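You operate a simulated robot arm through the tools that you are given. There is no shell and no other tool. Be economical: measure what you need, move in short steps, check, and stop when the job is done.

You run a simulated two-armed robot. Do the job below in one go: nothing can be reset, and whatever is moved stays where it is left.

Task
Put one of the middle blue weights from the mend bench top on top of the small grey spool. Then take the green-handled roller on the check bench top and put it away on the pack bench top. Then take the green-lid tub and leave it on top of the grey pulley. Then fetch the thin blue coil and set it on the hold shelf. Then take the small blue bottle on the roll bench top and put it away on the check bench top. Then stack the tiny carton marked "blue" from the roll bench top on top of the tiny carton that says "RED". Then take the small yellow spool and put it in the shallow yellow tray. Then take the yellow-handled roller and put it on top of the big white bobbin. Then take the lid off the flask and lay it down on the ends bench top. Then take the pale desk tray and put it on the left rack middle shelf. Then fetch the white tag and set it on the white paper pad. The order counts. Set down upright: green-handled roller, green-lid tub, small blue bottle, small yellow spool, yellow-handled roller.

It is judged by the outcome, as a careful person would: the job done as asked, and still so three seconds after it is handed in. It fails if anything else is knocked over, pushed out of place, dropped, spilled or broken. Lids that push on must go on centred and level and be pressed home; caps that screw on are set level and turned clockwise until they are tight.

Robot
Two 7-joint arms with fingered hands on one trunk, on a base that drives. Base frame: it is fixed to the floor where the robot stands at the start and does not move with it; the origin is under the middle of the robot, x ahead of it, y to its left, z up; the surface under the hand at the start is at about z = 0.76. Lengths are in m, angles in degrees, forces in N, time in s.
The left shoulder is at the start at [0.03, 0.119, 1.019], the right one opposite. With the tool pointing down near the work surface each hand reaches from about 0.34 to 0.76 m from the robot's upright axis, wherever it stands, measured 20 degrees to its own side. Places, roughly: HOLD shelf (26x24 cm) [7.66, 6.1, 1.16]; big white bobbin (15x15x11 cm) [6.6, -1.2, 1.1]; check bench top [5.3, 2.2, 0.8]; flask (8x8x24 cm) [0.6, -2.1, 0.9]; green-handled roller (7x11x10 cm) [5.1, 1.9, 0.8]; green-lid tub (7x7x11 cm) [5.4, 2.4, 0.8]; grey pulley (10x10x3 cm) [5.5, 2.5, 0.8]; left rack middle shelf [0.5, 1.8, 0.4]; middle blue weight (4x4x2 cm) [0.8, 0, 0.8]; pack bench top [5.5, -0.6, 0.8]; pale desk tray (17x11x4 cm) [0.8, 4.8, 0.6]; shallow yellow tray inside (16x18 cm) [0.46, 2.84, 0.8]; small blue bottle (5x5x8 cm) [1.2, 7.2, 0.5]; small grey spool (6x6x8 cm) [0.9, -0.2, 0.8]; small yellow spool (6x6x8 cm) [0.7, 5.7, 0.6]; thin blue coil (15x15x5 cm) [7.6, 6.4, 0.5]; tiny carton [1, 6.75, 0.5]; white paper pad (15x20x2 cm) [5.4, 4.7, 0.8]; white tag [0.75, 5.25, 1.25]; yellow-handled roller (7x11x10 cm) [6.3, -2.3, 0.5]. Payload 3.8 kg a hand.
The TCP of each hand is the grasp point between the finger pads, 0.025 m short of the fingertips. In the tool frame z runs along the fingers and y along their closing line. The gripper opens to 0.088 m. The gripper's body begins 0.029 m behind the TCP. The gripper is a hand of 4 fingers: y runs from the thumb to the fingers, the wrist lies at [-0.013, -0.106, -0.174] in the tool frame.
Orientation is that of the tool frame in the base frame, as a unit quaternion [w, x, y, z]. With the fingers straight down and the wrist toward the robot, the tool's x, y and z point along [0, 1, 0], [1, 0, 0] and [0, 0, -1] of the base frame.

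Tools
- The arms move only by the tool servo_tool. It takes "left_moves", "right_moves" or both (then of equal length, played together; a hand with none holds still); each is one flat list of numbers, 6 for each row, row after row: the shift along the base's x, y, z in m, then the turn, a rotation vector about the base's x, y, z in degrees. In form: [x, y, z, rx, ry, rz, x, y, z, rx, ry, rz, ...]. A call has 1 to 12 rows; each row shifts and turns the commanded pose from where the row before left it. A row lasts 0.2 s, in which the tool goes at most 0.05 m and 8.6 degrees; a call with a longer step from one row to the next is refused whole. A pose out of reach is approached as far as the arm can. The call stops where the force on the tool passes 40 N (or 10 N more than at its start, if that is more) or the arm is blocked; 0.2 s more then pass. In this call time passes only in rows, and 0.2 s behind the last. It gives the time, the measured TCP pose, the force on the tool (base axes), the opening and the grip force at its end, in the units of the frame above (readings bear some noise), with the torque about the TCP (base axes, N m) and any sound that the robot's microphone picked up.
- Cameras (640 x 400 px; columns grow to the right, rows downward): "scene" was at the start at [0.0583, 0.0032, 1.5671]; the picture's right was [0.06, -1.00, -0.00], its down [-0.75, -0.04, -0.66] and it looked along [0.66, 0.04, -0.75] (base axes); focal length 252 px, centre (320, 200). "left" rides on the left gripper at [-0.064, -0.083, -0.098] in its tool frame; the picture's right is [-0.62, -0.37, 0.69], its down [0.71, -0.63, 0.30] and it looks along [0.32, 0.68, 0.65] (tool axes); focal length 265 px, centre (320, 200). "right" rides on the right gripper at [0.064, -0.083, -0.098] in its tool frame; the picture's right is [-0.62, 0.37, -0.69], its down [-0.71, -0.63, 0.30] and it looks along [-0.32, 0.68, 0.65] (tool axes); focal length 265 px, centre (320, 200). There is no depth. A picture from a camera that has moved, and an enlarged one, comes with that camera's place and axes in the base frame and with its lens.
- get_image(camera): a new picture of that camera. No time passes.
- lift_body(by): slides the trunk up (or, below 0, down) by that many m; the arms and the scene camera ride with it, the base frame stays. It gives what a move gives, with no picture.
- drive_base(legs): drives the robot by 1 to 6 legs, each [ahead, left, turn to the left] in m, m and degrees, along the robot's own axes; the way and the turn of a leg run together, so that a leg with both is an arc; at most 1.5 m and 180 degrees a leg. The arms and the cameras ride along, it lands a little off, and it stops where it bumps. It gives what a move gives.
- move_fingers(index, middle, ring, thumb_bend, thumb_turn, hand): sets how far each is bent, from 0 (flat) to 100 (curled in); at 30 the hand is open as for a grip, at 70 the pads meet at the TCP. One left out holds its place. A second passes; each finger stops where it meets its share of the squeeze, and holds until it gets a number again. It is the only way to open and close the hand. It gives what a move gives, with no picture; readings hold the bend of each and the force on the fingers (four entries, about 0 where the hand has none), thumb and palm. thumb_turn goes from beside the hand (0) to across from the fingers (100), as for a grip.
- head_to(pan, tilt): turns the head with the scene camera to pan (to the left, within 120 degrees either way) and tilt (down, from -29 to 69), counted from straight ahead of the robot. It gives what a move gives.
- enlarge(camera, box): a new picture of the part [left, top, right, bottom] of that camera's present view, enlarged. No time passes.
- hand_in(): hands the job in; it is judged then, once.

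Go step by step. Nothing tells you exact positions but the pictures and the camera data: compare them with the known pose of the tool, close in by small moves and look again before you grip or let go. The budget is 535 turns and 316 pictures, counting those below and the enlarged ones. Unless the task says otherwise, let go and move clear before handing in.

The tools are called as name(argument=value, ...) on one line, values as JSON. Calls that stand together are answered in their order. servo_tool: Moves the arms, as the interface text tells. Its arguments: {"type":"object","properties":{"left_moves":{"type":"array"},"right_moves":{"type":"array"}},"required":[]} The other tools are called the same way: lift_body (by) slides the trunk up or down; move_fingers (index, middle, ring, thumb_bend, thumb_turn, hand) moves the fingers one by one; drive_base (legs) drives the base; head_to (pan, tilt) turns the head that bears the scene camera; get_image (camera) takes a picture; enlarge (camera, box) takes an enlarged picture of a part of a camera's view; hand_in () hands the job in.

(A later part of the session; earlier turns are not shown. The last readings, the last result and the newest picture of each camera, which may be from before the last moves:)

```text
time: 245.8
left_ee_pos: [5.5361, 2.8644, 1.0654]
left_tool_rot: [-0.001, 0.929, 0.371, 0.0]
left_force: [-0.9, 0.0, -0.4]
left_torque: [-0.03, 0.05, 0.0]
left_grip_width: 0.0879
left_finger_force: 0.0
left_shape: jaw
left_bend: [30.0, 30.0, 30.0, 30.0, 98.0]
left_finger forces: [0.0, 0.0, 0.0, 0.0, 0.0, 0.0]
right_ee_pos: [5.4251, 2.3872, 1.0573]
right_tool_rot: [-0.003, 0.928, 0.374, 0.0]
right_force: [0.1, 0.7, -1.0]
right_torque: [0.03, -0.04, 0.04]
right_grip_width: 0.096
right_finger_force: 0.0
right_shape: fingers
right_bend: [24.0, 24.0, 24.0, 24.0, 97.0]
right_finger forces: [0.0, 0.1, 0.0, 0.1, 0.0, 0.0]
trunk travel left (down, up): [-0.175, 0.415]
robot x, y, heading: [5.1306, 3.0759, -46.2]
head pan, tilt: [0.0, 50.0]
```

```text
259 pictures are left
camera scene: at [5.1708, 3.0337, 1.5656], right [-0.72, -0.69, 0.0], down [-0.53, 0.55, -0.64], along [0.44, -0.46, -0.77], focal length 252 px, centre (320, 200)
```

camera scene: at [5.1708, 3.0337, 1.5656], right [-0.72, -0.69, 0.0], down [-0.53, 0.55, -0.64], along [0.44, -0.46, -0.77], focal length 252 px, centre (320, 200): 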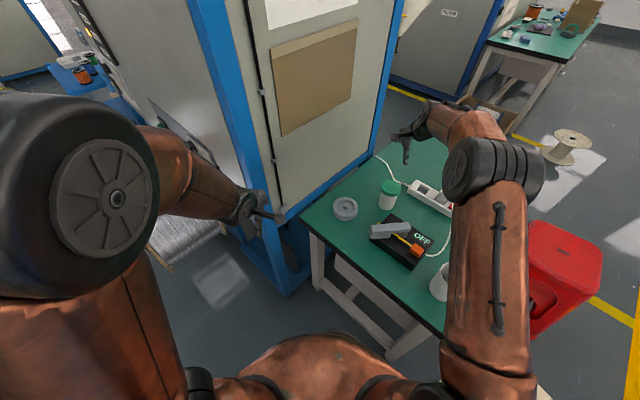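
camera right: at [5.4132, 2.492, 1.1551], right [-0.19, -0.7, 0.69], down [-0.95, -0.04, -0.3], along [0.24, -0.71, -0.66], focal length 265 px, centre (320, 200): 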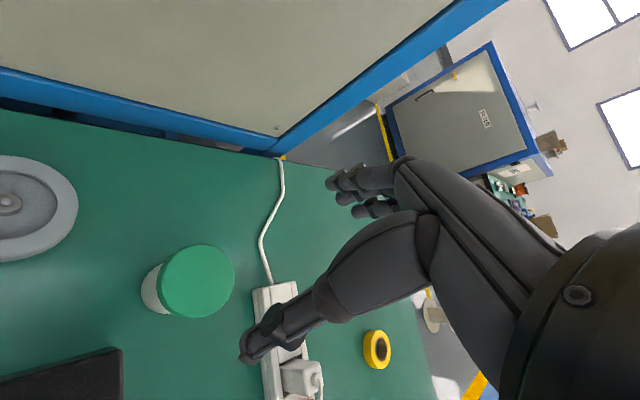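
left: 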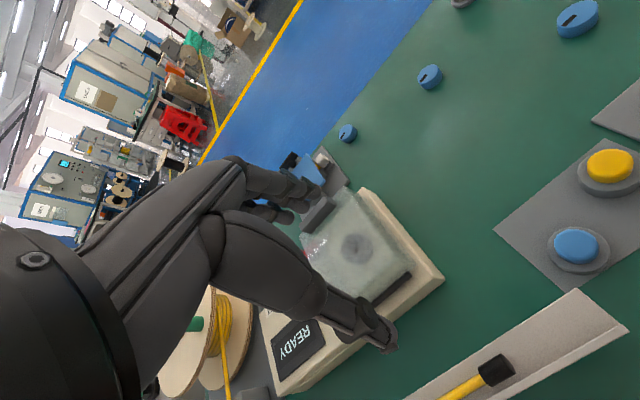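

The grasp point is right above the lid's centre. Lower to just above and check.

servo_tool(right_moves=[-0.001, -0.001, -0.04, 0, 0, 0, 0, 0, -0.04, 0, 0, 0, 0, 0, -0.04, 0, 0, 0, 0, 0, -0.03, 0, 0, 0, 0, 0, 0, 0, 0, 0])

get_image(camera="right")

enlarge(camera="scene", box=[340, 120, 480, 230])

```text
time: 247.0
left_ee_pos: [5.5366, 2.863, 1.065]
left_tool_rot: [0.0, 0.929, 0.371, 0.0]
left_force: [0.0, 0.1, 0.9]
left_torque: [0.02, -0.03, -0.01]
left_grip_width: 0.0876
left_finger_force: 0.1
left_shape: jaw
left_bend: [30.0, 30.0, 30.0, 30.0, 98.0]
left_finger forces: [0.0, 0.0, 0.0, 0.1, 0.0, 0.0]
right_ee_pos: [5.4257, 2.384, 0.9059]
right_tool_rot: [-0.002, 0.928, 0.374, 0.001]
right_force: [0.1, -0.3, 0.7]
right_torque: [0.03, 0.0, -0.03]
right_grip_width: 0.0959
right_finger_force: 0.1
right_shape: fingers
right_bend: [24.0, 24.0, 24.0, 24.0, 97.0]
right_finger forces: [0.0, 0.1, 0.1, 0.0, 0.0, 0.1]
trunk travel left (down, up): [-0.175, 0.415]
robot x, y, heading: [5.1307, 3.0787, -46.3]
head pan, tilt: [0.0, 50.0]
```

```text
258 pictures are left
camera right: at [5.413, 2.4878, 1.0044], right [-0.19, -0.7, 0.69], down [-0.95, -0.04, -0.3], along [0.24, -0.71, -0.66], focal length 265 px, centre (320, 200)
```

right: 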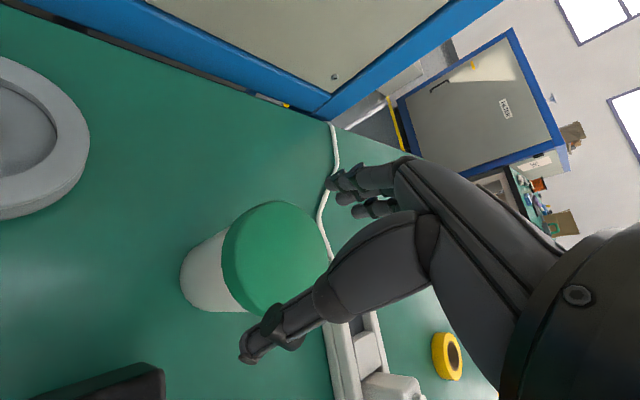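

```text
3.64 times, centred on (410, 175) of scene
camera zoom: at [5.1712, 3.033, 1.5656], right [-0.72, -0.69, 0.0], down [-0.53, 0.55, -0.64], along [0.44, -0.46, -0.77], focal length 916 px, centre (-7, 291)
```

zoom: 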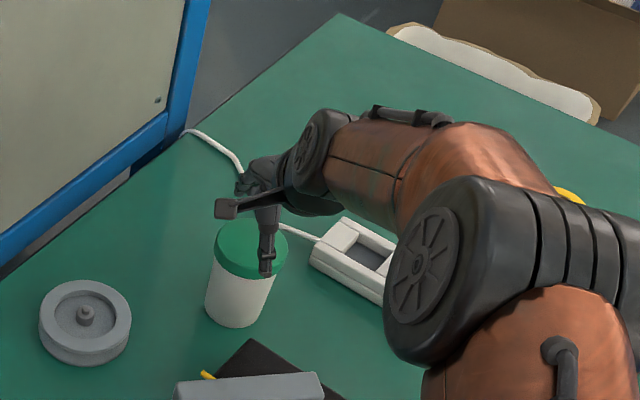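

Nudge 5 mm toward the robot and lower around the lid and neck, then close gently.

servo_tool(right_moves=[-0.003, 0.005, -0.015, 0, 0, 0, 0, 0, -0.02, 0, 0, 0, 0, 0, -0.017, 0, 0, 0, 0, 0, 0, 0, 0, 0])

get_image(camera="right")

```text
time: 248.0
left_ee_pos: [5.5363, 2.8638, 1.0642]
left_tool_rot: [-0.001, 0.929, 0.371, -0.001]
left_force: [-0.2, 0.3, -0.1]
left_torque: [0.04, 0.01, 0.01]
left_grip_width: 0.0878
left_finger_force: 0.0
left_shape: jaw
left_bend: [30.0, 30.0, 30.0, 30.0, 98.0]
left_finger forces: [0.0, 0.0, 0.0, 0.0, 0.0, 0.0]
right_ee_pos: [5.4214, 2.3877, 0.8553]
right_tool_rot: [0.0, 0.928, 0.374, 0.0]
right_force: [2.7, -0.5, 9.5]
right_torque: [-0.25, -0.28, 0.1]
right_grip_width: 0.0997
right_finger_force: 4.8
right_shape: fingers
right_bend: [21.0, 24.0, 24.0, 24.0, 97.0]
right_finger forces: [9.3, 0.1, 0.1, 0.0, 0.0, 0.0]
trunk travel left (down, up): [-0.175, 0.415]
robot x, y, heading: [5.1295, 3.0741, -46.4]
head pan, tilt: [0.0, 50.0]
```

```text
256 pictures are left
camera right: at [5.4089, 2.4935, 0.9538], right [-0.19, -0.7, 0.69], down [-0.95, -0.04, -0.31], along [0.24, -0.72, -0.65], focal length 265 px, centre (320, 200)
```

right: 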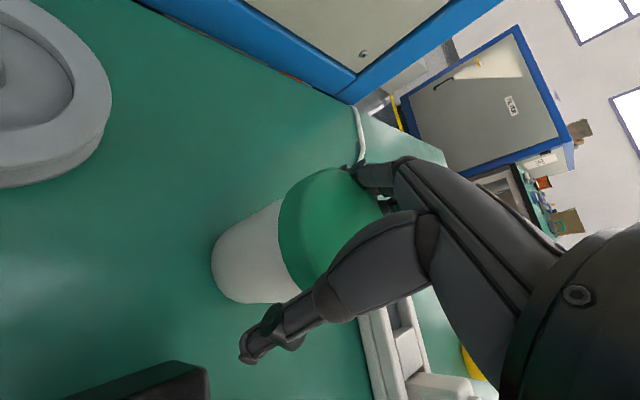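

The index finger is touching the lid – my nudge went the wrong way. Raise, shift 1 cm back the other way, and lower again.

servo_tool(right_moves=[0, 0, 0.02, 0, 0, 0, 0, 0, 0.02, 0, 0, 0, 0.008, -0.008, 0, 0, 0, 0, 0, 0, -0.015, 0, 0, 0, 0, 0, -0.015, 0, 0, 0, 0, 0, 0, 0, 0, 0])

get_image(camera="right")

```text
time: 249.4
left_ee_pos: [5.5366, 2.8632, 1.0641]
left_tool_rot: [-0.002, 0.929, 0.371, -0.001]
left_force: [0.6, -1.2, 0.5]
left_torque: [0.0, 0.01, 0.02]
left_grip_width: 0.0877
left_finger_force: 0.1
left_shape: jaw
left_bend: [30.0, 30.0, 30.0, 30.0, 98.0]
left_finger forces: [0.0, 0.1, 0.0, 0.0, 0.0, 0.1]
right_ee_pos: [5.4282, 2.3837, 0.866]
right_tool_rot: [-0.002, 0.928, 0.374, 0.0]
right_force: [0.0, 0.0, 1.0]
right_torque: [0.01, -0.03, 0.02]
right_grip_width: 0.0963
right_finger_force: 0.0
right_shape: fingers
right_bend: [24.0, 24.0, 24.0, 24.0, 97.0]
right_finger forces: [0.0, 0.1, 0.0, 0.1, 0.0, 0.0]
trunk travel left (down, up): [-0.175, 0.415]
robot x, y, heading: [5.1338, 3.0759, -46.2]
head pan, tilt: [0.0, 50.0]
```

```text
255 pictures are left
camera right: at [5.4166, 2.488, 0.9643], right [-0.19, -0.7, 0.69], down [-0.95, -0.04, -0.3], along [0.24, -0.71, -0.66], focal length 265 px, centre (320, 200)
```

right: 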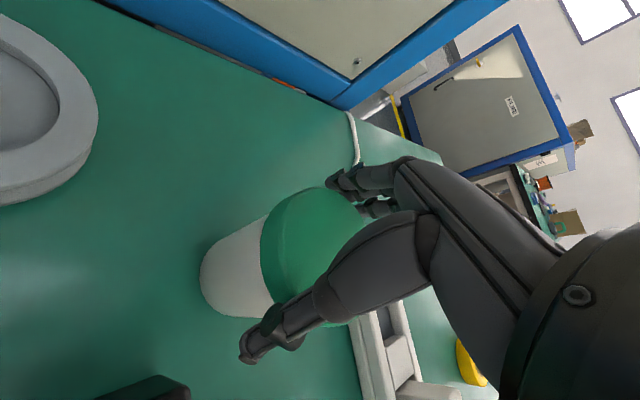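

Clear of contact on both sides. Lower a little more and close gently.

servo_tool(right_moves=[0, 0, -0.012, 0, 0, 0, 0, 0, 0, 0, 0, 0])

move_fingers(hand="right", index=60, middle=60, ring=60, thumb_bend=60)

get_image(camera="right")

```text
time: 250.0
left_ee_pos: [5.5361, 2.8641, 1.0645]
left_tool_rot: [-0.001, 0.928, 0.372, 0.0]
left_force: [-0.2, -0.4, -0.4]
left_torque: [-0.02, -0.02, -0.02]
left_grip_width: 0.0877
left_finger_force: 0.1
left_shape: jaw
left_bend: [30.0, 30.0, 30.0, 30.0, 98.0]
left_finger forces: [0.0, 0.0, 0.0, 0.0, 0.1, 0.0]
right_ee_pos: [5.4282, 2.383, 0.8541]
right_tool_rot: [-0.001, 0.928, 0.374, 0.0]
right_force: [-0.4, -0.9, 0.2]
right_torque: [0.0, 0.0, -0.01]
right_grip_width: 0.0967
right_finger_force: 0.2
right_shape: fingers
right_bend: [24.0, 24.0, 24.0, 24.0, 97.0]
right_finger forces: [0.0, 0.1, 0.0, 0.0, 0.5, 0.0]
trunk travel left (down, up): [-0.175, 0.415]
robot x, y, heading: [5.1322, 3.0735, -46.2]
head pan, tilt: [0.0, 50.0]
```

```text
time: 251.0
left_ee_pos: [5.5358, 2.864, 1.0638]
left_tool_rot: [-0.001, 0.928, 0.371, 0.0]
left_force: [-0.8, -0.8, -0.4]
left_torque: [0.0, -0.01, -0.02]
left_grip_width: 0.088
left_finger_force: 0.1
left_shape: jaw
left_bend: [30.0, 30.0, 30.0, 30.0, 98.0]
left_finger forces: [0.0, 0.1, 0.0, 0.0, 0.1, 0.0]
right_ee_pos: [5.4289, 2.3823, 0.8552]
right_tool_rot: [-0.002, 0.927, 0.374, 0.001]
right_force: [2.6, -2.3, 4.6]
right_torque: [-0.48, -0.34, 0.07]
right_grip_width: 0.0639
right_finger_force: 29.6
right_shape: fingers
right_bend: [34.0, 46.0, 50.0, 50.0, 95.0]
right_finger forces: [15.9, 7.8, 6.7, 0.1, 30.3, 0.0]
trunk travel left (down, up): [-0.175, 0.415]
robot x, y, heading: [5.1318, 3.0724, -46.2]
head pan, tilt: [0.0, 50.0]
```

```text
254 pictures are left
camera right: at [5.4168, 2.4873, 0.9525], right [-0.19, -0.7, 0.69], down [-0.95, -0.04, -0.3], along [0.24, -0.72, -0.66], focal length 265 px, centre (320, 200)
```

right: 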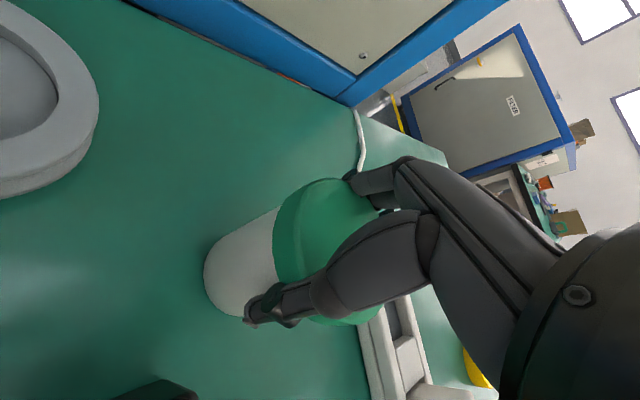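

Gripped. Lift a little and check the lid and tub come up together.

servo_tool(right_moves=[0, 0, 0.01, 0, 0, 0, 0, 0, 0.02, 0, 0, 0, 0, 0, 0.02, 0, 0, 0, 0, 0, 0, 0, 0, 0])

get_image(camera="right")

enlarge(camera="scene", box=[340, 120, 480, 230])

```text
time: 252.0
left_ee_pos: [5.5369, 2.8617, 1.0632]
left_tool_rot: [-0.002, 0.928, 0.371, 0.0]
left_force: [-0.1, -0.1, -0.6]
left_torque: [0.0, 0.01, 0.0]
left_grip_width: 0.0877
left_finger_force: 0.0
left_shape: jaw
left_bend: [30.0, 30.0, 30.0, 30.0, 98.0]
left_finger forces: [0.1, 0.0, 0.1, 0.0, 0.1, 0.0]
right_ee_pos: [5.429, 2.3812, 0.9021]
right_tool_rot: [-0.003, 0.927, 0.374, -0.002]
right_force: [0.5, 1.0, -2.1]
right_torque: [-0.01, -0.02, 0.0]
right_grip_width: 0.0625
right_finger_force: 27.2
right_shape: fingers
right_bend: [35.0, 47.0, 51.0, 51.0, 95.0]
right_finger forces: [12.6, 6.7, 6.4, 0.0, 28.1, 0.0]
trunk travel left (down, up): [-0.175, 0.415]
robot x, y, heading: [5.1288, 3.0762, -46.4]
head pan, tilt: [0.0, 50.0]
```

```text
253 pictures are left
camera right: at [5.4168, 2.4867, 0.9999], right [-0.19, -0.7, 0.69], down [-0.95, -0.04, -0.3], along [0.24, -0.71, -0.66], focal length 265 px, centre (320, 200)
```

right: 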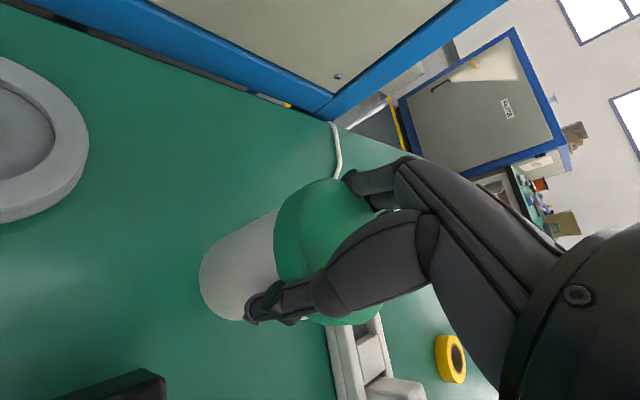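

```text
3.64 times, centred on (410, 175) of scene
camera zoom: at [5.1715, 3.0321, 1.5655], right [-0.72, -0.69, 0.0], down [-0.53, 0.55, -0.64], along [0.44, -0.46, -0.77], focal length 916 px, centre (-7, 291)
```

zoom: 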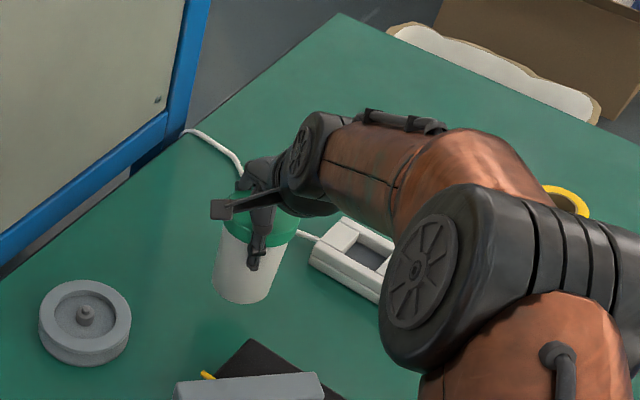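

The tub and lid come up together. It may lean slightly; let me use the left hand's camera for a side view.

get_image(camera="left")

```text
251 pictures are left
camera left: at [5.4327, 2.879, 1.1631], right [-0.7, -0.16, -0.69], down [0.08, 0.95, -0.3], along [0.71, -0.27, -0.66], focal length 265 px, centre (320, 200)
```

left: 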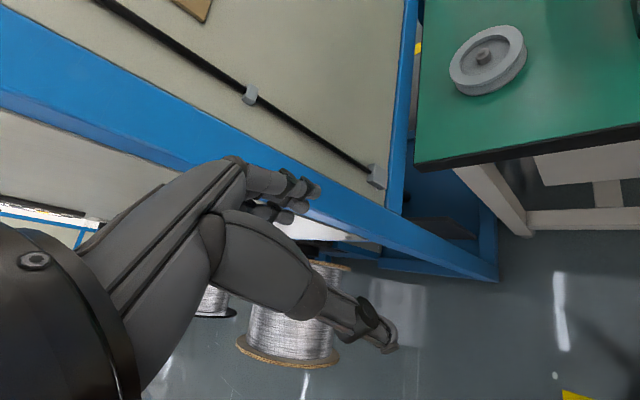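

Raise the tub and carry it over the pulley at about (5.520, 2.527), then view from the left hand camera.

servo_tool(right_moves=[0, 0, 0.03, 0, 0, 0, 0, 0, 0.03, 0, 0, 0, 0.026, 0.033, 0, 0, 0, 0, 0.026, 0.033, 0, 0, 0, 0, 0.026, 0.033, 0, 0, 0, 0, 0.026, 0.033, 0, 0, 0, 0, 0, 0, 0, 0, 0, 0])

get_image(camera="left")

get_image(camera="right")

enlarge(camera="scene", box=[300, 130, 420, 230])

```text
time: 253.6
left_ee_pos: [5.5356, 2.8621, 1.0633]
left_tool_rot: [-0.001, 0.928, 0.372, -0.001]
left_force: [0.1, -0.4, 0.3]
left_torque: [-0.02, 0.03, 0.03]
left_grip_width: 0.0876
left_finger_force: 0.1
left_shape: jaw
left_bend: [30.0, 30.0, 30.0, 30.0, 98.0]
left_finger forces: [0.1, 0.0, 0.0, 0.1, 0.1, 0.1]
right_ee_pos: [5.5317, 2.5138, 0.9634]
right_tool_rot: [-0.002, 0.928, 0.374, 0.0]
right_force: [-0.3, -0.5, -3.1]
right_torque: [0.03, -0.05, -0.03]
right_grip_width: 0.062
right_finger_force: 26.6
right_shape: fingers
right_bend: [35.0, 47.0, 51.0, 51.0, 95.0]
right_finger forces: [12.5, 6.7, 6.4, 0.1, 27.7, 0.0]
trunk travel left (down, up): [-0.175, 0.415]
robot x, y, heading: [5.1299, 3.0723, -46.2]
head pan, tilt: [0.0, 50.0]
```

```text
250 pictures are left
camera left: at [5.4322, 2.8786, 1.1631], right [-0.7, -0.16, -0.69], down [0.08, 0.95, -0.3], along [0.71, -0.27, -0.66], focal length 265 px, centre (320, 200)
```

left: 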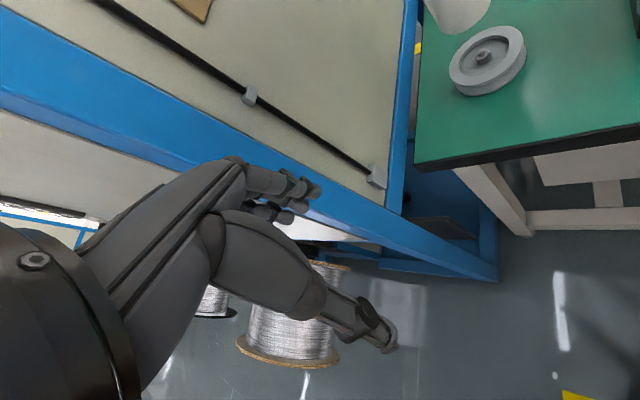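

```text
249 pictures are left
camera right: at [5.5198, 2.6179, 1.0607], right [-0.19, -0.7, 0.69], down [-0.95, -0.04, -0.3], along [0.24, -0.71, -0.66], focal length 265 px, centre (320, 200)
```

right: 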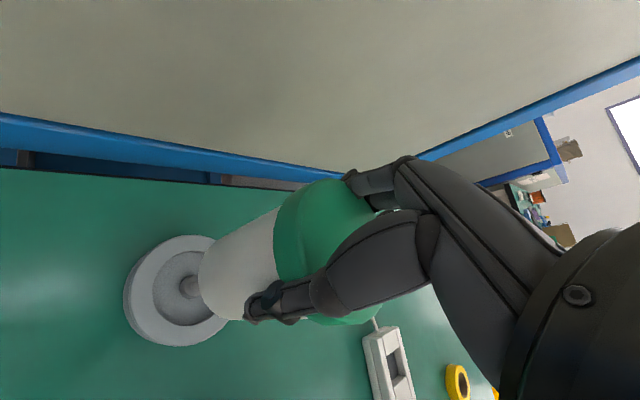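

```text
4.00 times, centred on (360, 180) of scene
camera zoom: at [5.1709, 3.0316, 1.5655], right [-0.72, -0.69, 0.0], down [-0.53, 0.55, -0.64], along [0.44, -0.46, -0.77], focal length 1007 px, centre (160, 280)
```

zoom: 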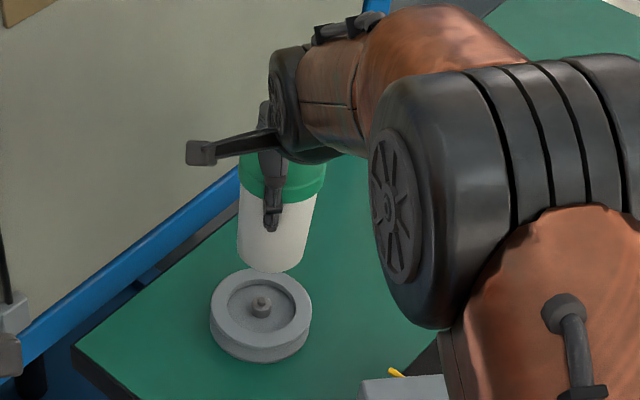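

The tub hangs upright, centred over the pulley to within 3 mm. Lower toward it.

servo_tool(right_moves=[0.002, 0.001, -0.03, 0, 0, 0, 0, 0, -0.03, 0, 0, 0, 0, 0, -0.01, 0, 0, 0, 0, 0, 0, 0, 0, 0])

enlarge(camera="scene", box=[310, 150, 410, 230])

get_image(camera="left")

```text
time: 254.6
left_ee_pos: [5.5367, 2.8626, 1.0637]
left_tool_rot: [-0.001, 0.929, 0.371, -0.001]
left_force: [0.1, -0.6, -0.3]
left_torque: [0.0, -0.02, 0.04]
left_grip_width: 0.0881
left_finger_force: 0.1
left_shape: jaw
left_bend: [30.0, 30.0, 30.0, 30.0, 98.0]
left_finger forces: [0.1, 0.1, 0.1, 0.1, 0.0, 0.0]
right_ee_pos: [5.5348, 2.5148, 0.8905]
right_tool_rot: [-0.003, 0.928, 0.374, 0.0]
right_force: [-0.5, 0.4, -2.8]
right_torque: [0.0, -0.03, 0.01]
right_grip_width: 0.0619
right_finger_force: 26.6
right_shape: fingers
right_bend: [35.0, 47.0, 51.0, 51.0, 95.0]
right_finger forces: [12.4, 6.7, 6.3, 0.0, 27.5, 0.1]
trunk travel left (down, up): [-0.175, 0.415]
robot x, y, heading: [5.1297, 3.0747, -46.4]
head pan, tilt: [0.0, 50.0]
```

```text
5.00 times, centred on (360, 190) of scene
camera zoom: at [5.1715, 3.0325, 1.5656], right [-0.72, -0.69, 0.0], down [-0.53, 0.55, -0.64], along [0.44, -0.46, -0.77], focal length 1259 px, centre (120, 250)
```

zoom: 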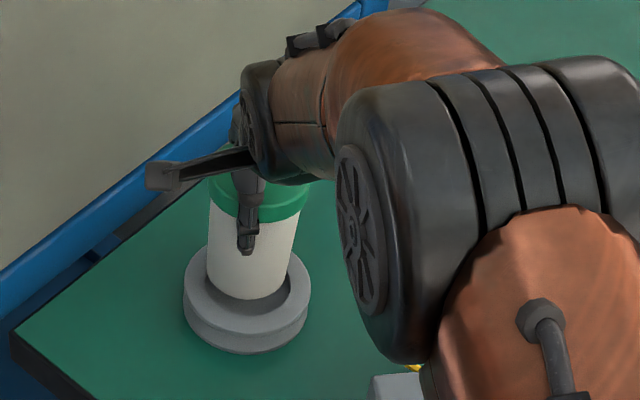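

```text
246 pictures are left
camera left: at [5.4327, 2.8793, 1.1631], right [-0.7, -0.16, -0.69], down [0.08, 0.95, -0.3], along [0.71, -0.27, -0.66], focal length 265 px, centre (320, 200)
```

left: 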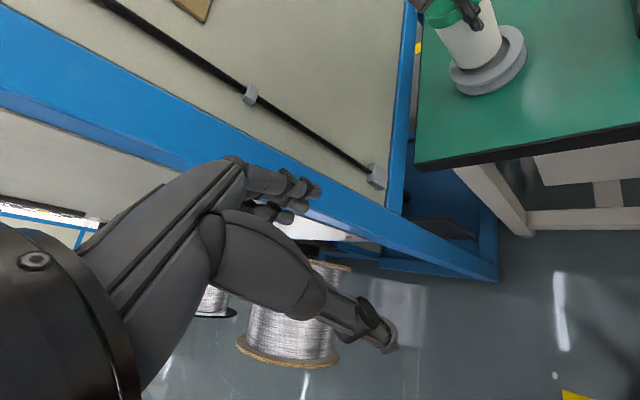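

Nearly touching, well centred. Lower in small steps to feel contact.

servo_tool(right_moves=[0, 0, -0.002, 0, 0, 0, 0, 0, 0, 0, 0, 0])

servo_tool(right_moves=[0, 0, -0.002, 0, 0, 0, 0, 0, 0, 0, 0, 0])

servo_tool(right_moves=[0, 0, -0.002, 0, 0, 0, 0, 0, 0, 0, 0, 0])

```text
time: 255.2
left_ee_pos: [5.5365, 2.8631, 1.0642]
left_tool_rot: [-0.002, 0.929, 0.371, -0.001]
left_force: [0.3, 0.4, 0.5]
left_torque: [-0.03, 0.02, -0.01]
left_grip_width: 0.0877
left_finger_force: 0.0
left_shape: jaw
left_bend: [30.0, 30.0, 30.0, 30.0, 98.0]
left_finger forces: [0.1, 0.0, 0.0, 0.0, 0.0, 0.1]
right_ee_pos: [5.5345, 2.5141, 0.8899]
right_tool_rot: [-0.003, 0.928, 0.373, 0.0]
right_force: [-0.1, 0.5, -3.2]
right_torque: [-0.01, 0.03, -0.04]
right_grip_width: 0.0619
right_finger_force: 26.4
right_shape: fingers
right_bend: [35.0, 47.0, 51.0, 51.0, 95.0]
right_finger forces: [12.4, 6.7, 6.3, 0.0, 27.5, 0.1]
trunk travel left (down, up): [-0.175, 0.415]
robot x, y, heading: [5.1304, 3.0731, -46.3]
head pan, tilt: [0.0, 50.0]
```

```text
time: 255.8
left_ee_pos: [5.5377, 2.8642, 1.0644]
left_tool_rot: [-0.001, 0.928, 0.371, -0.001]
left_force: [-0.2, -0.5, 0.4]
left_torque: [0.0, -0.04, 0.01]
left_grip_width: 0.0876
left_finger_force: 0.0
left_shape: jaw
left_bend: [30.0, 30.0, 30.0, 30.0, 98.0]
left_finger forces: [0.1, 0.0, 0.0, 0.0, 0.0, 0.0]
right_ee_pos: [5.5347, 2.5144, 0.8873]
right_tool_rot: [-0.003, 0.928, 0.373, 0.0]
right_force: [-0.3, 0.4, -2.2]
right_torque: [0.0, 0.01, 0.0]
right_grip_width: 0.0622
right_finger_force: 26.7
right_shape: fingers
right_bend: [35.0, 47.0, 51.0, 51.0, 95.0]
right_finger forces: [12.4, 6.7, 6.3, 0.1, 27.6, 0.0]
trunk travel left (down, up): [-0.175, 0.415]
robot x, y, heading: [5.1284, 3.0748, -46.4]
head pan, tilt: [0.0, 50.0]
```

```text
time: 256.4
left_ee_pos: [5.5362, 2.8625, 1.0646]
left_tool_rot: [-0.001, 0.929, 0.371, 0.0]
left_force: [0.5, 0.2, 0.2]
left_torque: [0.0, 0.01, 0.02]
left_grip_width: 0.0878
left_finger_force: 0.0
left_shape: jaw
left_bend: [30.0, 30.0, 30.0, 30.0, 98.0]
left_finger forces: [0.0, 0.1, 0.0, 0.0, 0.0, 0.0]
right_ee_pos: [5.5341, 2.5134, 0.8867]
right_tool_rot: [-0.003, 0.927, 0.374, 0.0]
right_force: [-0.2, -0.2, -1.0]
right_torque: [0.01, -0.04, 0.01]
right_grip_width: 0.0623
right_finger_force: 26.7
right_shape: fingers
right_bend: [35.0, 47.0, 51.0, 51.0, 95.0]
right_finger forces: [12.5, 6.8, 6.3, 0.0, 27.8, 0.0]
trunk travel left (down, up): [-0.175, 0.415]
robot x, y, heading: [5.1294, 3.0753, -46.5]
head pan, tilt: [0.0, 50.0]
```

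Contact begins at the expected height. One more millimetre or two, then release in stages.

servo_tool(right_moves=[0, 0, -0.002, 0, 0, 0, 0, 0, 0, 0, 0, 0])

move_fingers(hand="right", index=30, middle=40, ring=44, thumb_bend=44)

enlarge(camera="left", box=[400, 0, 580, 110])

get_image(camera="right")

```text
time: 257.0
left_ee_pos: [5.5368, 2.8628, 1.0647]
left_tool_rot: [-0.001, 0.929, 0.37, 0.0]
left_force: [-0.1, -0.3, -0.3]
left_torque: [0.0, 0.02, -0.03]
left_grip_width: 0.0876
left_finger_force: 0.0
left_shape: jaw
left_bend: [30.0, 30.0, 30.0, 30.0, 98.0]
left_finger forces: [0.1, 0.1, 0.1, 0.0, 0.0, 0.0]
right_ee_pos: [5.5347, 2.5154, 0.887]
right_tool_rot: [-0.002, 0.927, 0.374, 0.0]
right_force: [-0.4, 0.1, 2.7]
right_torque: [-0.1, -0.06, 0.02]
right_grip_width: 0.0622
right_finger_force: 27.5
right_shape: fingers
right_bend: [35.0, 47.0, 51.0, 51.0, 95.0]
right_finger forces: [13.2, 6.7, 6.5, 0.1, 28.9, 0.0]
trunk travel left (down, up): [-0.175, 0.415]
robot x, y, heading: [5.1337, 3.0752, -46.2]
head pan, tilt: [0.0, 50.0]
```

```text
time: 258.0
left_ee_pos: [5.537, 2.8636, 1.0649]
left_tool_rot: [-0.001, 0.928, 0.372, -0.001]
left_force: [0.0, 0.2, 0.0]
left_torque: [-0.01, 0.02, 0.01]
left_grip_width: 0.088
left_finger_force: 0.2
left_shape: jaw
left_bend: [30.0, 30.0, 30.0, 30.0, 98.0]
left_finger forces: [0.0, 0.0, 0.1, 0.0, 0.0, 0.0]
right_ee_pos: [5.5346, 2.5143, 0.8849]
right_tool_rot: [-0.003, 0.927, 0.374, 0.001]
right_force: [-1.0, 1.4, 1.5]
right_torque: [-0.06, -0.01, -0.03]
right_grip_width: 0.0776
right_finger_force: 6.7
right_shape: fingers
right_bend: [28.0, 39.0, 44.0, 42.0, 97.0]
right_finger forces: [5.1, 0.6, 0.7, 0.0, 6.9, 0.1]
trunk travel left (down, up): [-0.175, 0.415]
robot x, y, heading: [5.1307, 3.0755, -46.0]
head pan, tilt: [0.0, 50.0]
```

```text
3.56 times, centred on (490, 55) of left
camera zoom: at [5.4325, 2.8797, 1.1633], right [-0.7, -0.16, -0.69], down [0.08, 0.95, -0.3], along [0.71, -0.27, -0.66], focal length 944 px, centre (-284, 716)
```

zoom: 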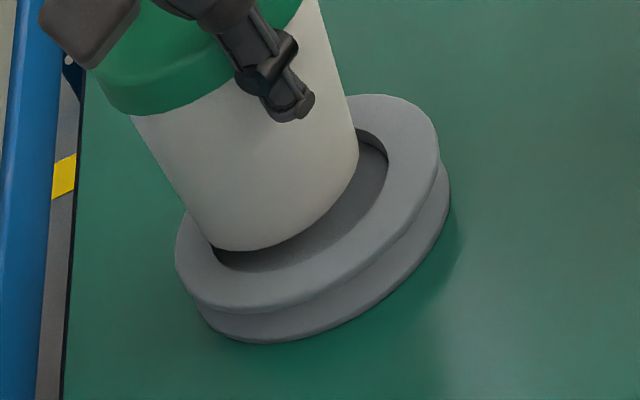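

```text
244 pictures are left
camera right: at [5.5228, 2.6198, 0.9835], right [-0.19, -0.7, 0.69], down [-0.95, -0.04, -0.3], along [0.24, -0.71, -0.66], focal length 265 px, centre (320, 200)
```

right: 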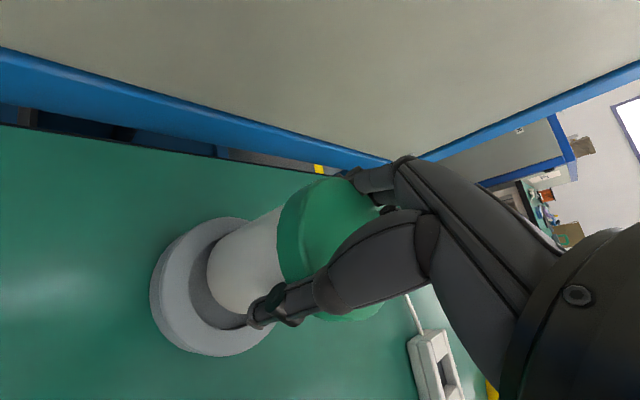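

I want to verify how the tub rests relative to the pulley's rim and centre hub before fully releasing.

enlarge(camera="scene", box=[315, 170, 385, 225])

enlarge(camera="right", box=[130, 170, 330, 370])

```text
7.27 times, centred on (350, 198) of scene
camera zoom: at [5.1712, 3.033, 1.5656], right [-0.72, -0.69, 0.0], down [-0.53, 0.55, -0.64], along [0.44, -0.46, -0.77], focal length 1831 px, centre (102, 218)
```

zoom: 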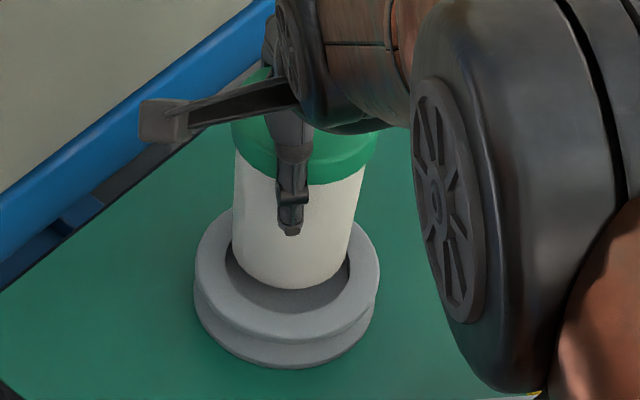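

```text
2.00 times, centred on (230, 270) of right
camera zoom: at [5.5228, 2.6198, 0.9835], right [-0.19, -0.7, 0.69], down [-0.95, -0.04, -0.3], along [0.24, -0.71, -0.66], focal length 531 px, centre (500, 60)
```

zoom: 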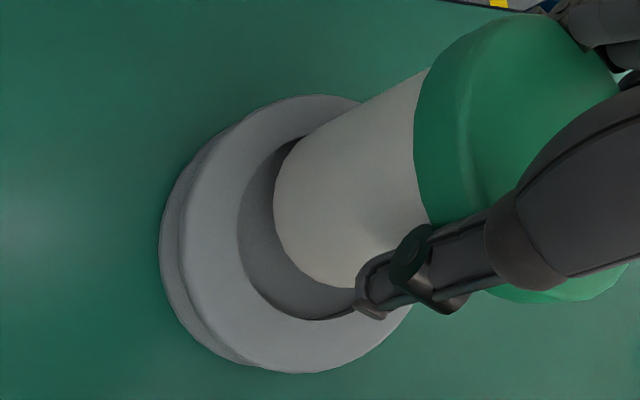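

The tub seems to rest at the 3 cm height of the hub. I'll loosen slightly, keeping the fingers as a guard, to see if it stands steady.

move_fingers(hand="right", index=24, middle=34, ring=39, thumb_bend=39)

enlarge(camera="scene", box=[315, 170, 385, 225])

enlarge(camera="left", box=[400, 0, 580, 110])

```text
time: 259.0
left_ee_pos: [5.5376, 2.8631, 1.0652]
left_tool_rot: [0.0, 0.929, 0.371, 0.0]
left_force: [0.0, -0.3, 0.9]
left_torque: [0.0, -0.01, 0.0]
left_grip_width: 0.0879
left_finger_force: 0.1
left_shape: jaw
left_bend: [30.0, 30.0, 30.0, 30.0, 98.0]
left_finger forces: [0.0, 0.1, 0.0, 0.0, 0.0, 0.1]
right_ee_pos: [5.5353, 2.5144, 0.8854]
right_tool_rot: [-0.003, 0.928, 0.373, 0.0]
right_force: [-0.6, 0.3, 0.7]
right_torque: [-0.01, -0.04, -0.01]
right_grip_width: 0.0837
right_finger_force: 0.3
right_shape: fingers
right_bend: [24.0, 34.0, 39.0, 39.0, 97.0]
right_finger forces: [0.2, 0.1, 0.0, 0.0, 0.7, 0.0]
trunk travel left (down, up): [-0.175, 0.415]
robot x, y, heading: [5.1289, 3.0783, -46.4]
head pan, tilt: [0.0, 50.0]
```

```text
7.27 times, centred on (350, 198) of scene
camera zoom: at [5.1713, 3.0328, 1.5656], right [-0.72, -0.69, 0.0], down [-0.53, 0.55, -0.64], along [0.44, -0.46, -0.77], focal length 1831 px, centre (102, 218)
```

zoom: 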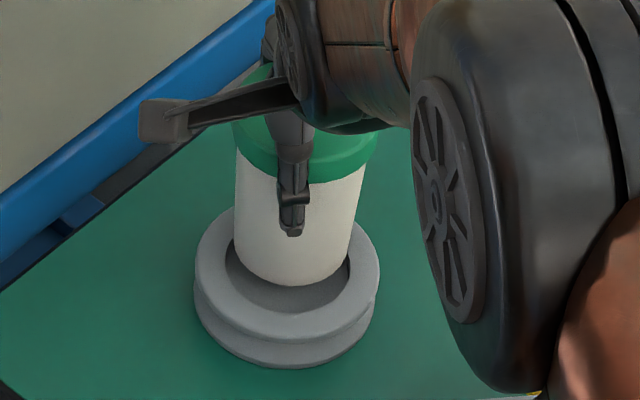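

```text
3.56 times, centred on (490, 55) of left
camera zoom: at [5.4325, 2.8795, 1.1632], right [-0.7, -0.16, -0.69], down [0.08, 0.95, -0.3], along [0.71, -0.27, -0.66], focal length 944 px, centre (-284, 716)
```

zoom: 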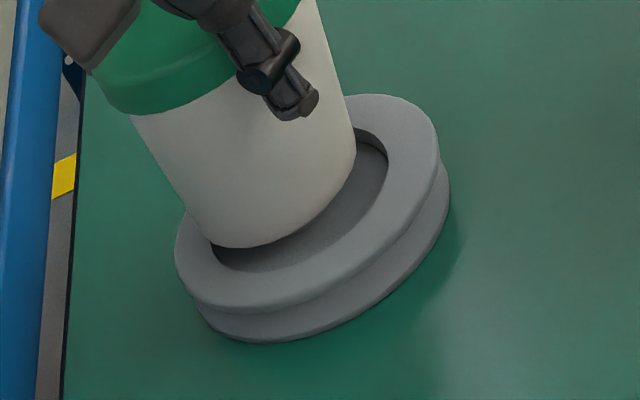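

It stays steady. Open further.

move_fingers(hand="right", index=18, middle=26, ring=26, thumb_bend=30)

enlarge(camera="left", box=[400, 0, 580, 110])

enlarge(camera="right", box=[130, 120, 410, 370])

```text
time: 260.0
left_ee_pos: [5.5368, 2.8642, 1.0651]
left_tool_rot: [-0.001, 0.928, 0.372, 0.0]
left_force: [-0.1, -0.2, 0.0]
left_torque: [-0.02, -0.01, 0.0]
left_grip_width: 0.0875
left_finger_force: 0.0
left_shape: jaw
left_bend: [30.0, 30.0, 30.0, 30.0, 98.0]
left_finger forces: [0.0, 0.0, 0.0, 0.1, 0.1, 0.0]
right_ee_pos: [5.5353, 2.514, 0.8851]
right_tool_rot: [-0.003, 0.928, 0.373, 0.0]
right_force: [0.5, 0.6, 0.3]
right_torque: [0.0, -0.02, 0.0]
right_grip_width: 0.0988
right_finger_force: 0.1
right_shape: fingers
right_bend: [18.0, 26.0, 26.0, 30.0, 97.0]
right_finger forces: [0.1, 0.1, 0.0, 0.0, 0.0, 0.0]
trunk travel left (down, up): [-0.175, 0.415]
robot x, y, heading: [5.1331, 3.0753, -46.7]
head pan, tilt: [0.0, 50.0]
```

```text
3.56 times, centred on (490, 55) of left
camera zoom: at [5.4326, 2.8795, 1.1632], right [-0.7, -0.16, -0.69], down [0.08, 0.95, -0.3], along [0.71, -0.27, -0.66], focal length 944 px, centre (-284, 716)
```

zoom: 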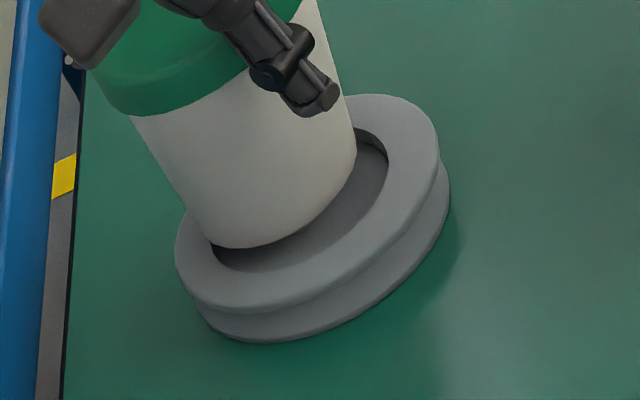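

```text
1.60 times, centred on (270, 245) of right
camera zoom: at [5.5229, 2.6196, 0.9834], right [-0.19, -0.7, 0.69], down [-0.95, -0.04, -0.3], along [0.24, -0.71, -0.66], focal length 425 px, centre (400, 128)
```

zoom: 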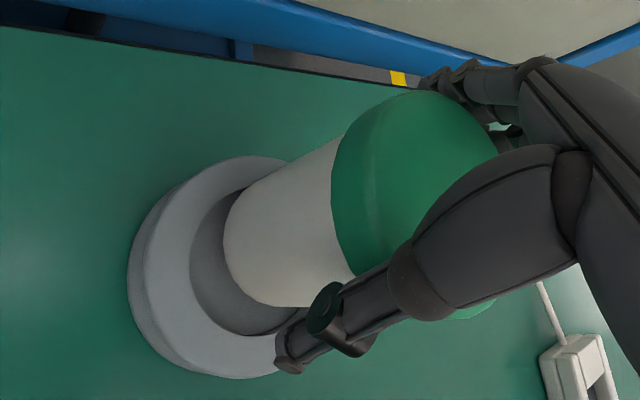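

The tub stands freely upright. Raise the hand straight up slowly.

servo_tool(right_moves=[0, 0, 0.015, 0, 0, 0, 0, 0, 0.02, 0, 0, 0, 0, 0, 0.03, 0, 0, 0, 0, 0, 0.04, 0, 0, 0, 0, 0, 0.04, 0, 0, 0, 0, 0, 0.04, 0, 0, 0])

get_image(camera="scene")

```text
time: 261.4
left_ee_pos: [5.537, 2.8639, 1.0646]
left_tool_rot: [-0.001, 0.928, 0.371, -0.001]
left_force: [0.7, 0.0, -0.7]
left_torque: [0.01, -0.02, 0.01]
left_grip_width: 0.0879
left_finger_force: 0.0
left_shape: jaw
left_bend: [30.0, 30.0, 30.0, 30.0, 98.0]
left_finger forces: [0.0, 0.1, 0.1, 0.1, 0.0, 0.0]
right_ee_pos: [5.5354, 2.5142, 1.0712]
right_tool_rot: [-0.003, 0.927, 0.375, 0.0]
right_force: [0.5, -0.5, 0.3]
right_torque: [0.01, 0.0, -0.01]
right_grip_width: 0.099
right_finger_force: 0.1
right_shape: fingers
right_bend: [18.0, 26.0, 26.0, 30.0, 97.0]
right_finger forces: [0.0, 0.0, 0.1, 0.1, 0.0, 0.0]
trunk travel left (down, up): [-0.175, 0.415]
robot x, y, heading: [5.1336, 3.0784, -46.1]
head pan, tilt: [0.0, 50.0]
```

```text
237 pictures are left
camera scene: at [5.1709, 3.0332, 1.5656], right [-0.72, -0.69, 0.0], down [-0.53, 0.55, -0.64], along [0.44, -0.46, -0.77], focal length 252 px, centre (320, 200)
```

scene: 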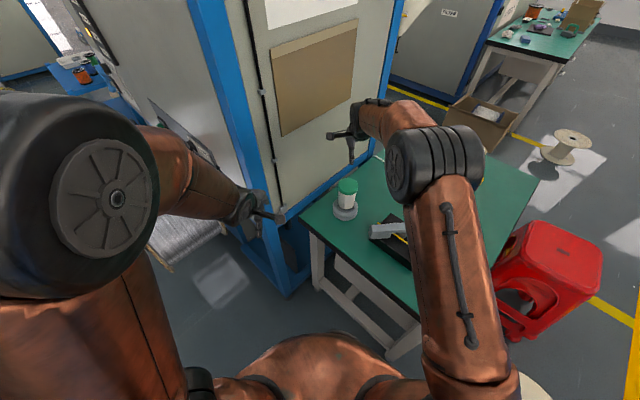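

The tub stands on the pulley. Next, the blue coil and the HOLD shelf near (7.6, 6.2). Retract and look for a route.

servo_tool(right_moves=[-0.036, 0.028, 0, 0, 0, 0, -0.036, 0.028, 0, 0, 0, 0, -0.036, 0.028, 0, 0, 0, 0, -0.036, 0.028, 0, 0, 0, 0, -0.036, 0.028, 0, 0, 0, 0, -0.036, 0.028, 0, 0, 0, 0])

drive_base(legs=[[-0.25, 0, 0], [0, 0, 46]])

head_to(pan=30, tilt=15)

get_image(camera="scene")

```text
time: 262.8
left_ee_pos: [5.5355, 2.8647, 1.065]
left_tool_rot: [-0.002, 0.928, 0.372, 0.0]
left_force: [0.9, -0.5, 0.1]
left_torque: [-0.03, 0.01, 0.02]
left_grip_width: 0.0877
left_finger_force: 0.0
left_shape: jaw
left_bend: [30.0, 30.0, 30.0, 30.0, 98.0]
left_finger forces: [0.0, 0.0, 0.1, 0.1, 0.1, 0.1]
right_ee_pos: [5.3163, 2.682, 1.0688]
right_tool_rot: [-0.002, 0.928, 0.373, 0.0]
right_force: [0.2, -0.5, 0.2]
right_torque: [0.0, -0.03, -0.02]
right_grip_width: 0.0988
right_finger_force: 0.0
right_shape: fingers
right_bend: [18.0, 26.0, 26.0, 30.0, 97.0]
right_finger forces: [0.1, 0.0, 0.0, 0.1, 0.0, 0.0]
trunk travel left (down, up): [-0.175, 0.415]
robot x, y, heading: [5.1313, 3.0743, -46.6]
head pan, tilt: [0.0, 50.0]
```

```text
time: 266.7
left_ee_pos: [5.3951, 3.3968, 1.0641]
left_tool_rot: [-0.001, 0.711, 0.703, 0.001]
left_force: [0.0, -0.7, 0.5]
left_torque: [0.0, 0.03, 0.0]
left_grip_width: 0.0877
left_finger_force: 0.0
left_shape: jaw
left_bend: [30.0, 30.0, 30.0, 30.0, 98.0]
left_finger forces: [0.1, 0.1, 0.0, 0.0, 0.0, 0.0]
right_ee_pos: [5.372, 3.1128, 1.0682]
right_tool_rot: [-0.002, 0.71, 0.704, -0.001]
right_force: [-0.5, -0.4, -0.4]
right_torque: [0.0, -0.03, 0.02]
right_grip_width: 0.0988
right_finger_force: 0.2
right_shape: fingers
right_bend: [18.0, 26.0, 26.0, 30.0, 97.0]
right_finger forces: [0.0, 0.0, 0.1, 0.0, 0.1, 0.0]
trunk travel left (down, up): [-0.175, 0.415]
robot x, y, heading: [4.9576, 3.2495, -0.6]
head pan, tilt: [0.0, 50.0]
```

```text
time: 267.8
left_ee_pos: [5.395, 3.3963, 1.0642]
left_tool_rot: [-0.001, 0.711, 0.703, -0.001]
left_force: [-0.4, 0.6, -0.1]
left_torque: [-0.04, 0.0, -0.03]
left_grip_width: 0.0878
left_finger_force: 0.0
left_shape: jaw
left_bend: [30.0, 30.0, 30.0, 30.0, 98.0]
left_finger forces: [0.0, 0.0, 0.1, 0.0, 0.1, 0.0]
right_ee_pos: [5.3724, 3.1122, 1.0689]
right_tool_rot: [-0.003, 0.709, 0.705, -0.001]
right_force: [0.0, -0.2, 0.5]
right_torque: [0.02, 0.02, 0.0]
right_grip_width: 0.0988
right_finger_force: 0.1
right_shape: fingers
right_bend: [18.0, 26.0, 26.0, 30.0, 97.0]
right_finger forces: [0.0, 0.0, 0.0, 0.0, 0.0, 0.0]
trunk travel left (down, up): [-0.175, 0.415]
robot x, y, heading: [4.9565, 3.2568, -0.9]
head pan, tilt: [30.0, 15.0]
```

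```text
236 pictures are left
camera scene: at [5.0218, 3.3001, 1.6192], right [0.49, -0.87, 0.0], down [-0.23, -0.13, -0.97], along [0.84, 0.47, -0.26], focal length 252 px, centre (320, 200)
```

scene: 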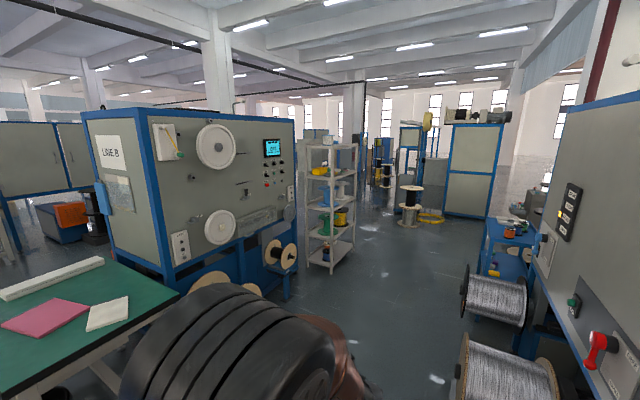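

The LINE B machine hides that area from here. I'll go back into the aisle and look from further up.

drive_base(legs=[[-1.0, 0, 0.9], [0, 1.5, 0], [0, 1.4, 0]])

head_to(pan=0, tilt=15)

get_image(camera="scene")

```text
time: 286.2
left_ee_pos: [4.3472, 6.2526, 1.0638]
left_tool_rot: [-0.001, 0.699, 0.715, -0.001]
left_force: [-0.6, 0.5, 0.1]
left_torque: [-0.03, -0.01, 0.03]
left_grip_width: 0.0876
left_finger_force: 0.1
left_shape: jaw
left_bend: [30.0, 30.0, 30.0, 30.0, 98.0]
left_finger forces: [0.1, 0.0, 0.0, 0.0, 0.0, 0.1]
right_ee_pos: [4.3346, 5.9676, 1.0673]
right_tool_rot: [-0.003, 0.697, 0.717, -0.001]
right_force: [-0.6, 0.8, -0.2]
right_torque: [0.0, 0.0, 0.01]
right_grip_width: 0.0987
right_finger_force: 0.1
right_shape: fingers
right_bend: [18.0, 26.0, 26.0, 30.0, 97.0]
right_finger forces: [0.1, 0.0, 0.1, 0.0, 0.1, 0.0]
trunk travel left (down, up): [-0.175, 0.415]
robot x, y, heading: [3.9158, 6.0991, 1.4]
head pan, tilt: [30.0, 15.0]
```

```text
time: 287.2
left_ee_pos: [4.3469, 6.2531, 1.0637]
left_tool_rot: [-0.001, 0.699, 0.715, -0.001]
left_force: [-0.7, 0.1, 0.3]
left_torque: [0.01, 0.0, 0.02]
left_grip_width: 0.0876
left_finger_force: 0.0
left_shape: jaw
left_bend: [30.0, 30.0, 30.0, 30.0, 98.0]
left_finger forces: [0.0, 0.0, 0.1, 0.0, 0.0, 0.0]
right_ee_pos: [4.3339, 5.9682, 1.0669]
right_tool_rot: [-0.002, 0.697, 0.717, -0.001]
right_force: [0.7, -0.5, -1.0]
right_torque: [-0.02, -0.02, 0.02]
right_grip_width: 0.0992
right_finger_force: 0.0
right_shape: fingers
right_bend: [18.0, 26.0, 26.0, 30.0, 97.0]
right_finger forces: [0.0, 0.0, 0.0, 0.0, 0.1, 0.0]
trunk travel left (down, up): [-0.175, 0.415]
robot x, y, heading: [3.9178, 6.0959, 1.5]
head pan, tilt: [0.0, 15.0]
```

```text
235 pictures are left
camera scene: at [3.9908, 6.0973, 1.6193], right [0.03, -1.0, 0.0], down [-0.26, -0.01, -0.97], along [0.97, 0.02, -0.26], focal length 252 px, centre (320, 200)
```

scene: 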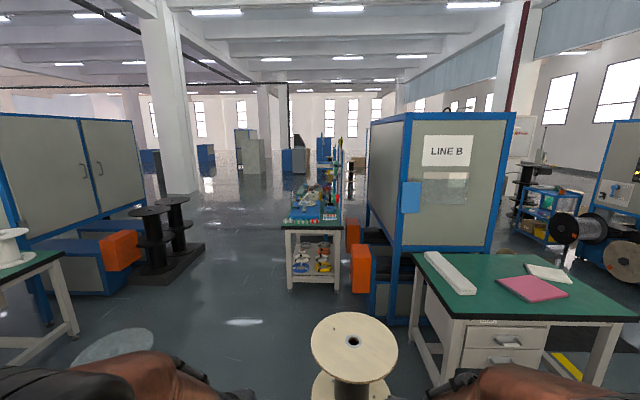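

There's a loaded rack table ahead around x 6.3–7.9, y≈6.1; the HOLD shelf and coil should be on it. Zoom in.

enlarge(camera="scene", box=[250, 120, 390, 310])

enlarge(camera="scene", box=[0, 190, 260, 400])

```text
2.11 times, centred on (320, 215) of scene
camera zoom: at [3.9908, 6.0973, 1.6193], right [0.03, -1.0, 0.0], down [-0.26, -0.01, -0.97], along [0.97, 0.02, -0.26], focal length 530 px, centre (320, 168)
```

zoom: 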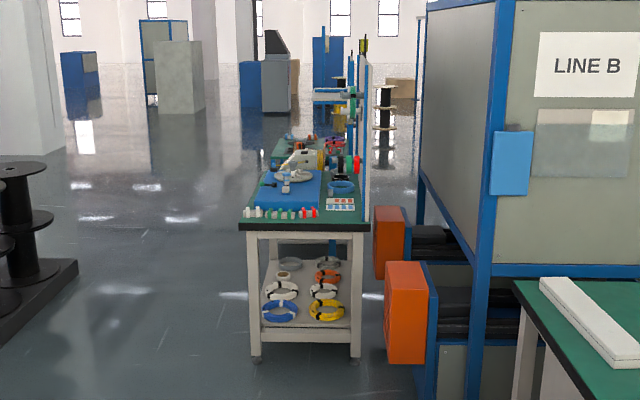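

```text
1.90 times, centred on (130, 295) of scene
camera zoom: at [3.9908, 6.0973, 1.6193], right [0.03, -1.0, 0.0], down [-0.26, -0.01, -0.97], along [0.97, 0.02, -0.26], focal length 480 px, centre (682, 19)
```

zoom: 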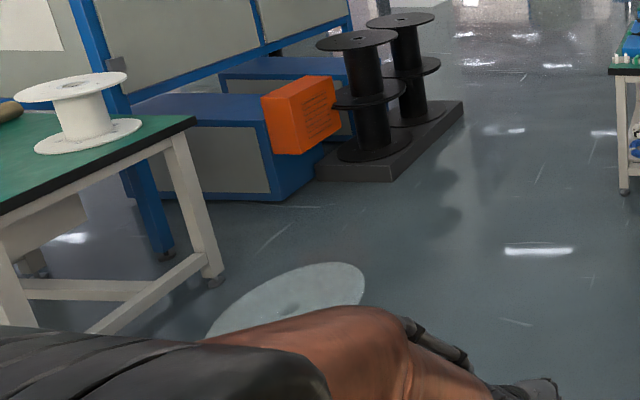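

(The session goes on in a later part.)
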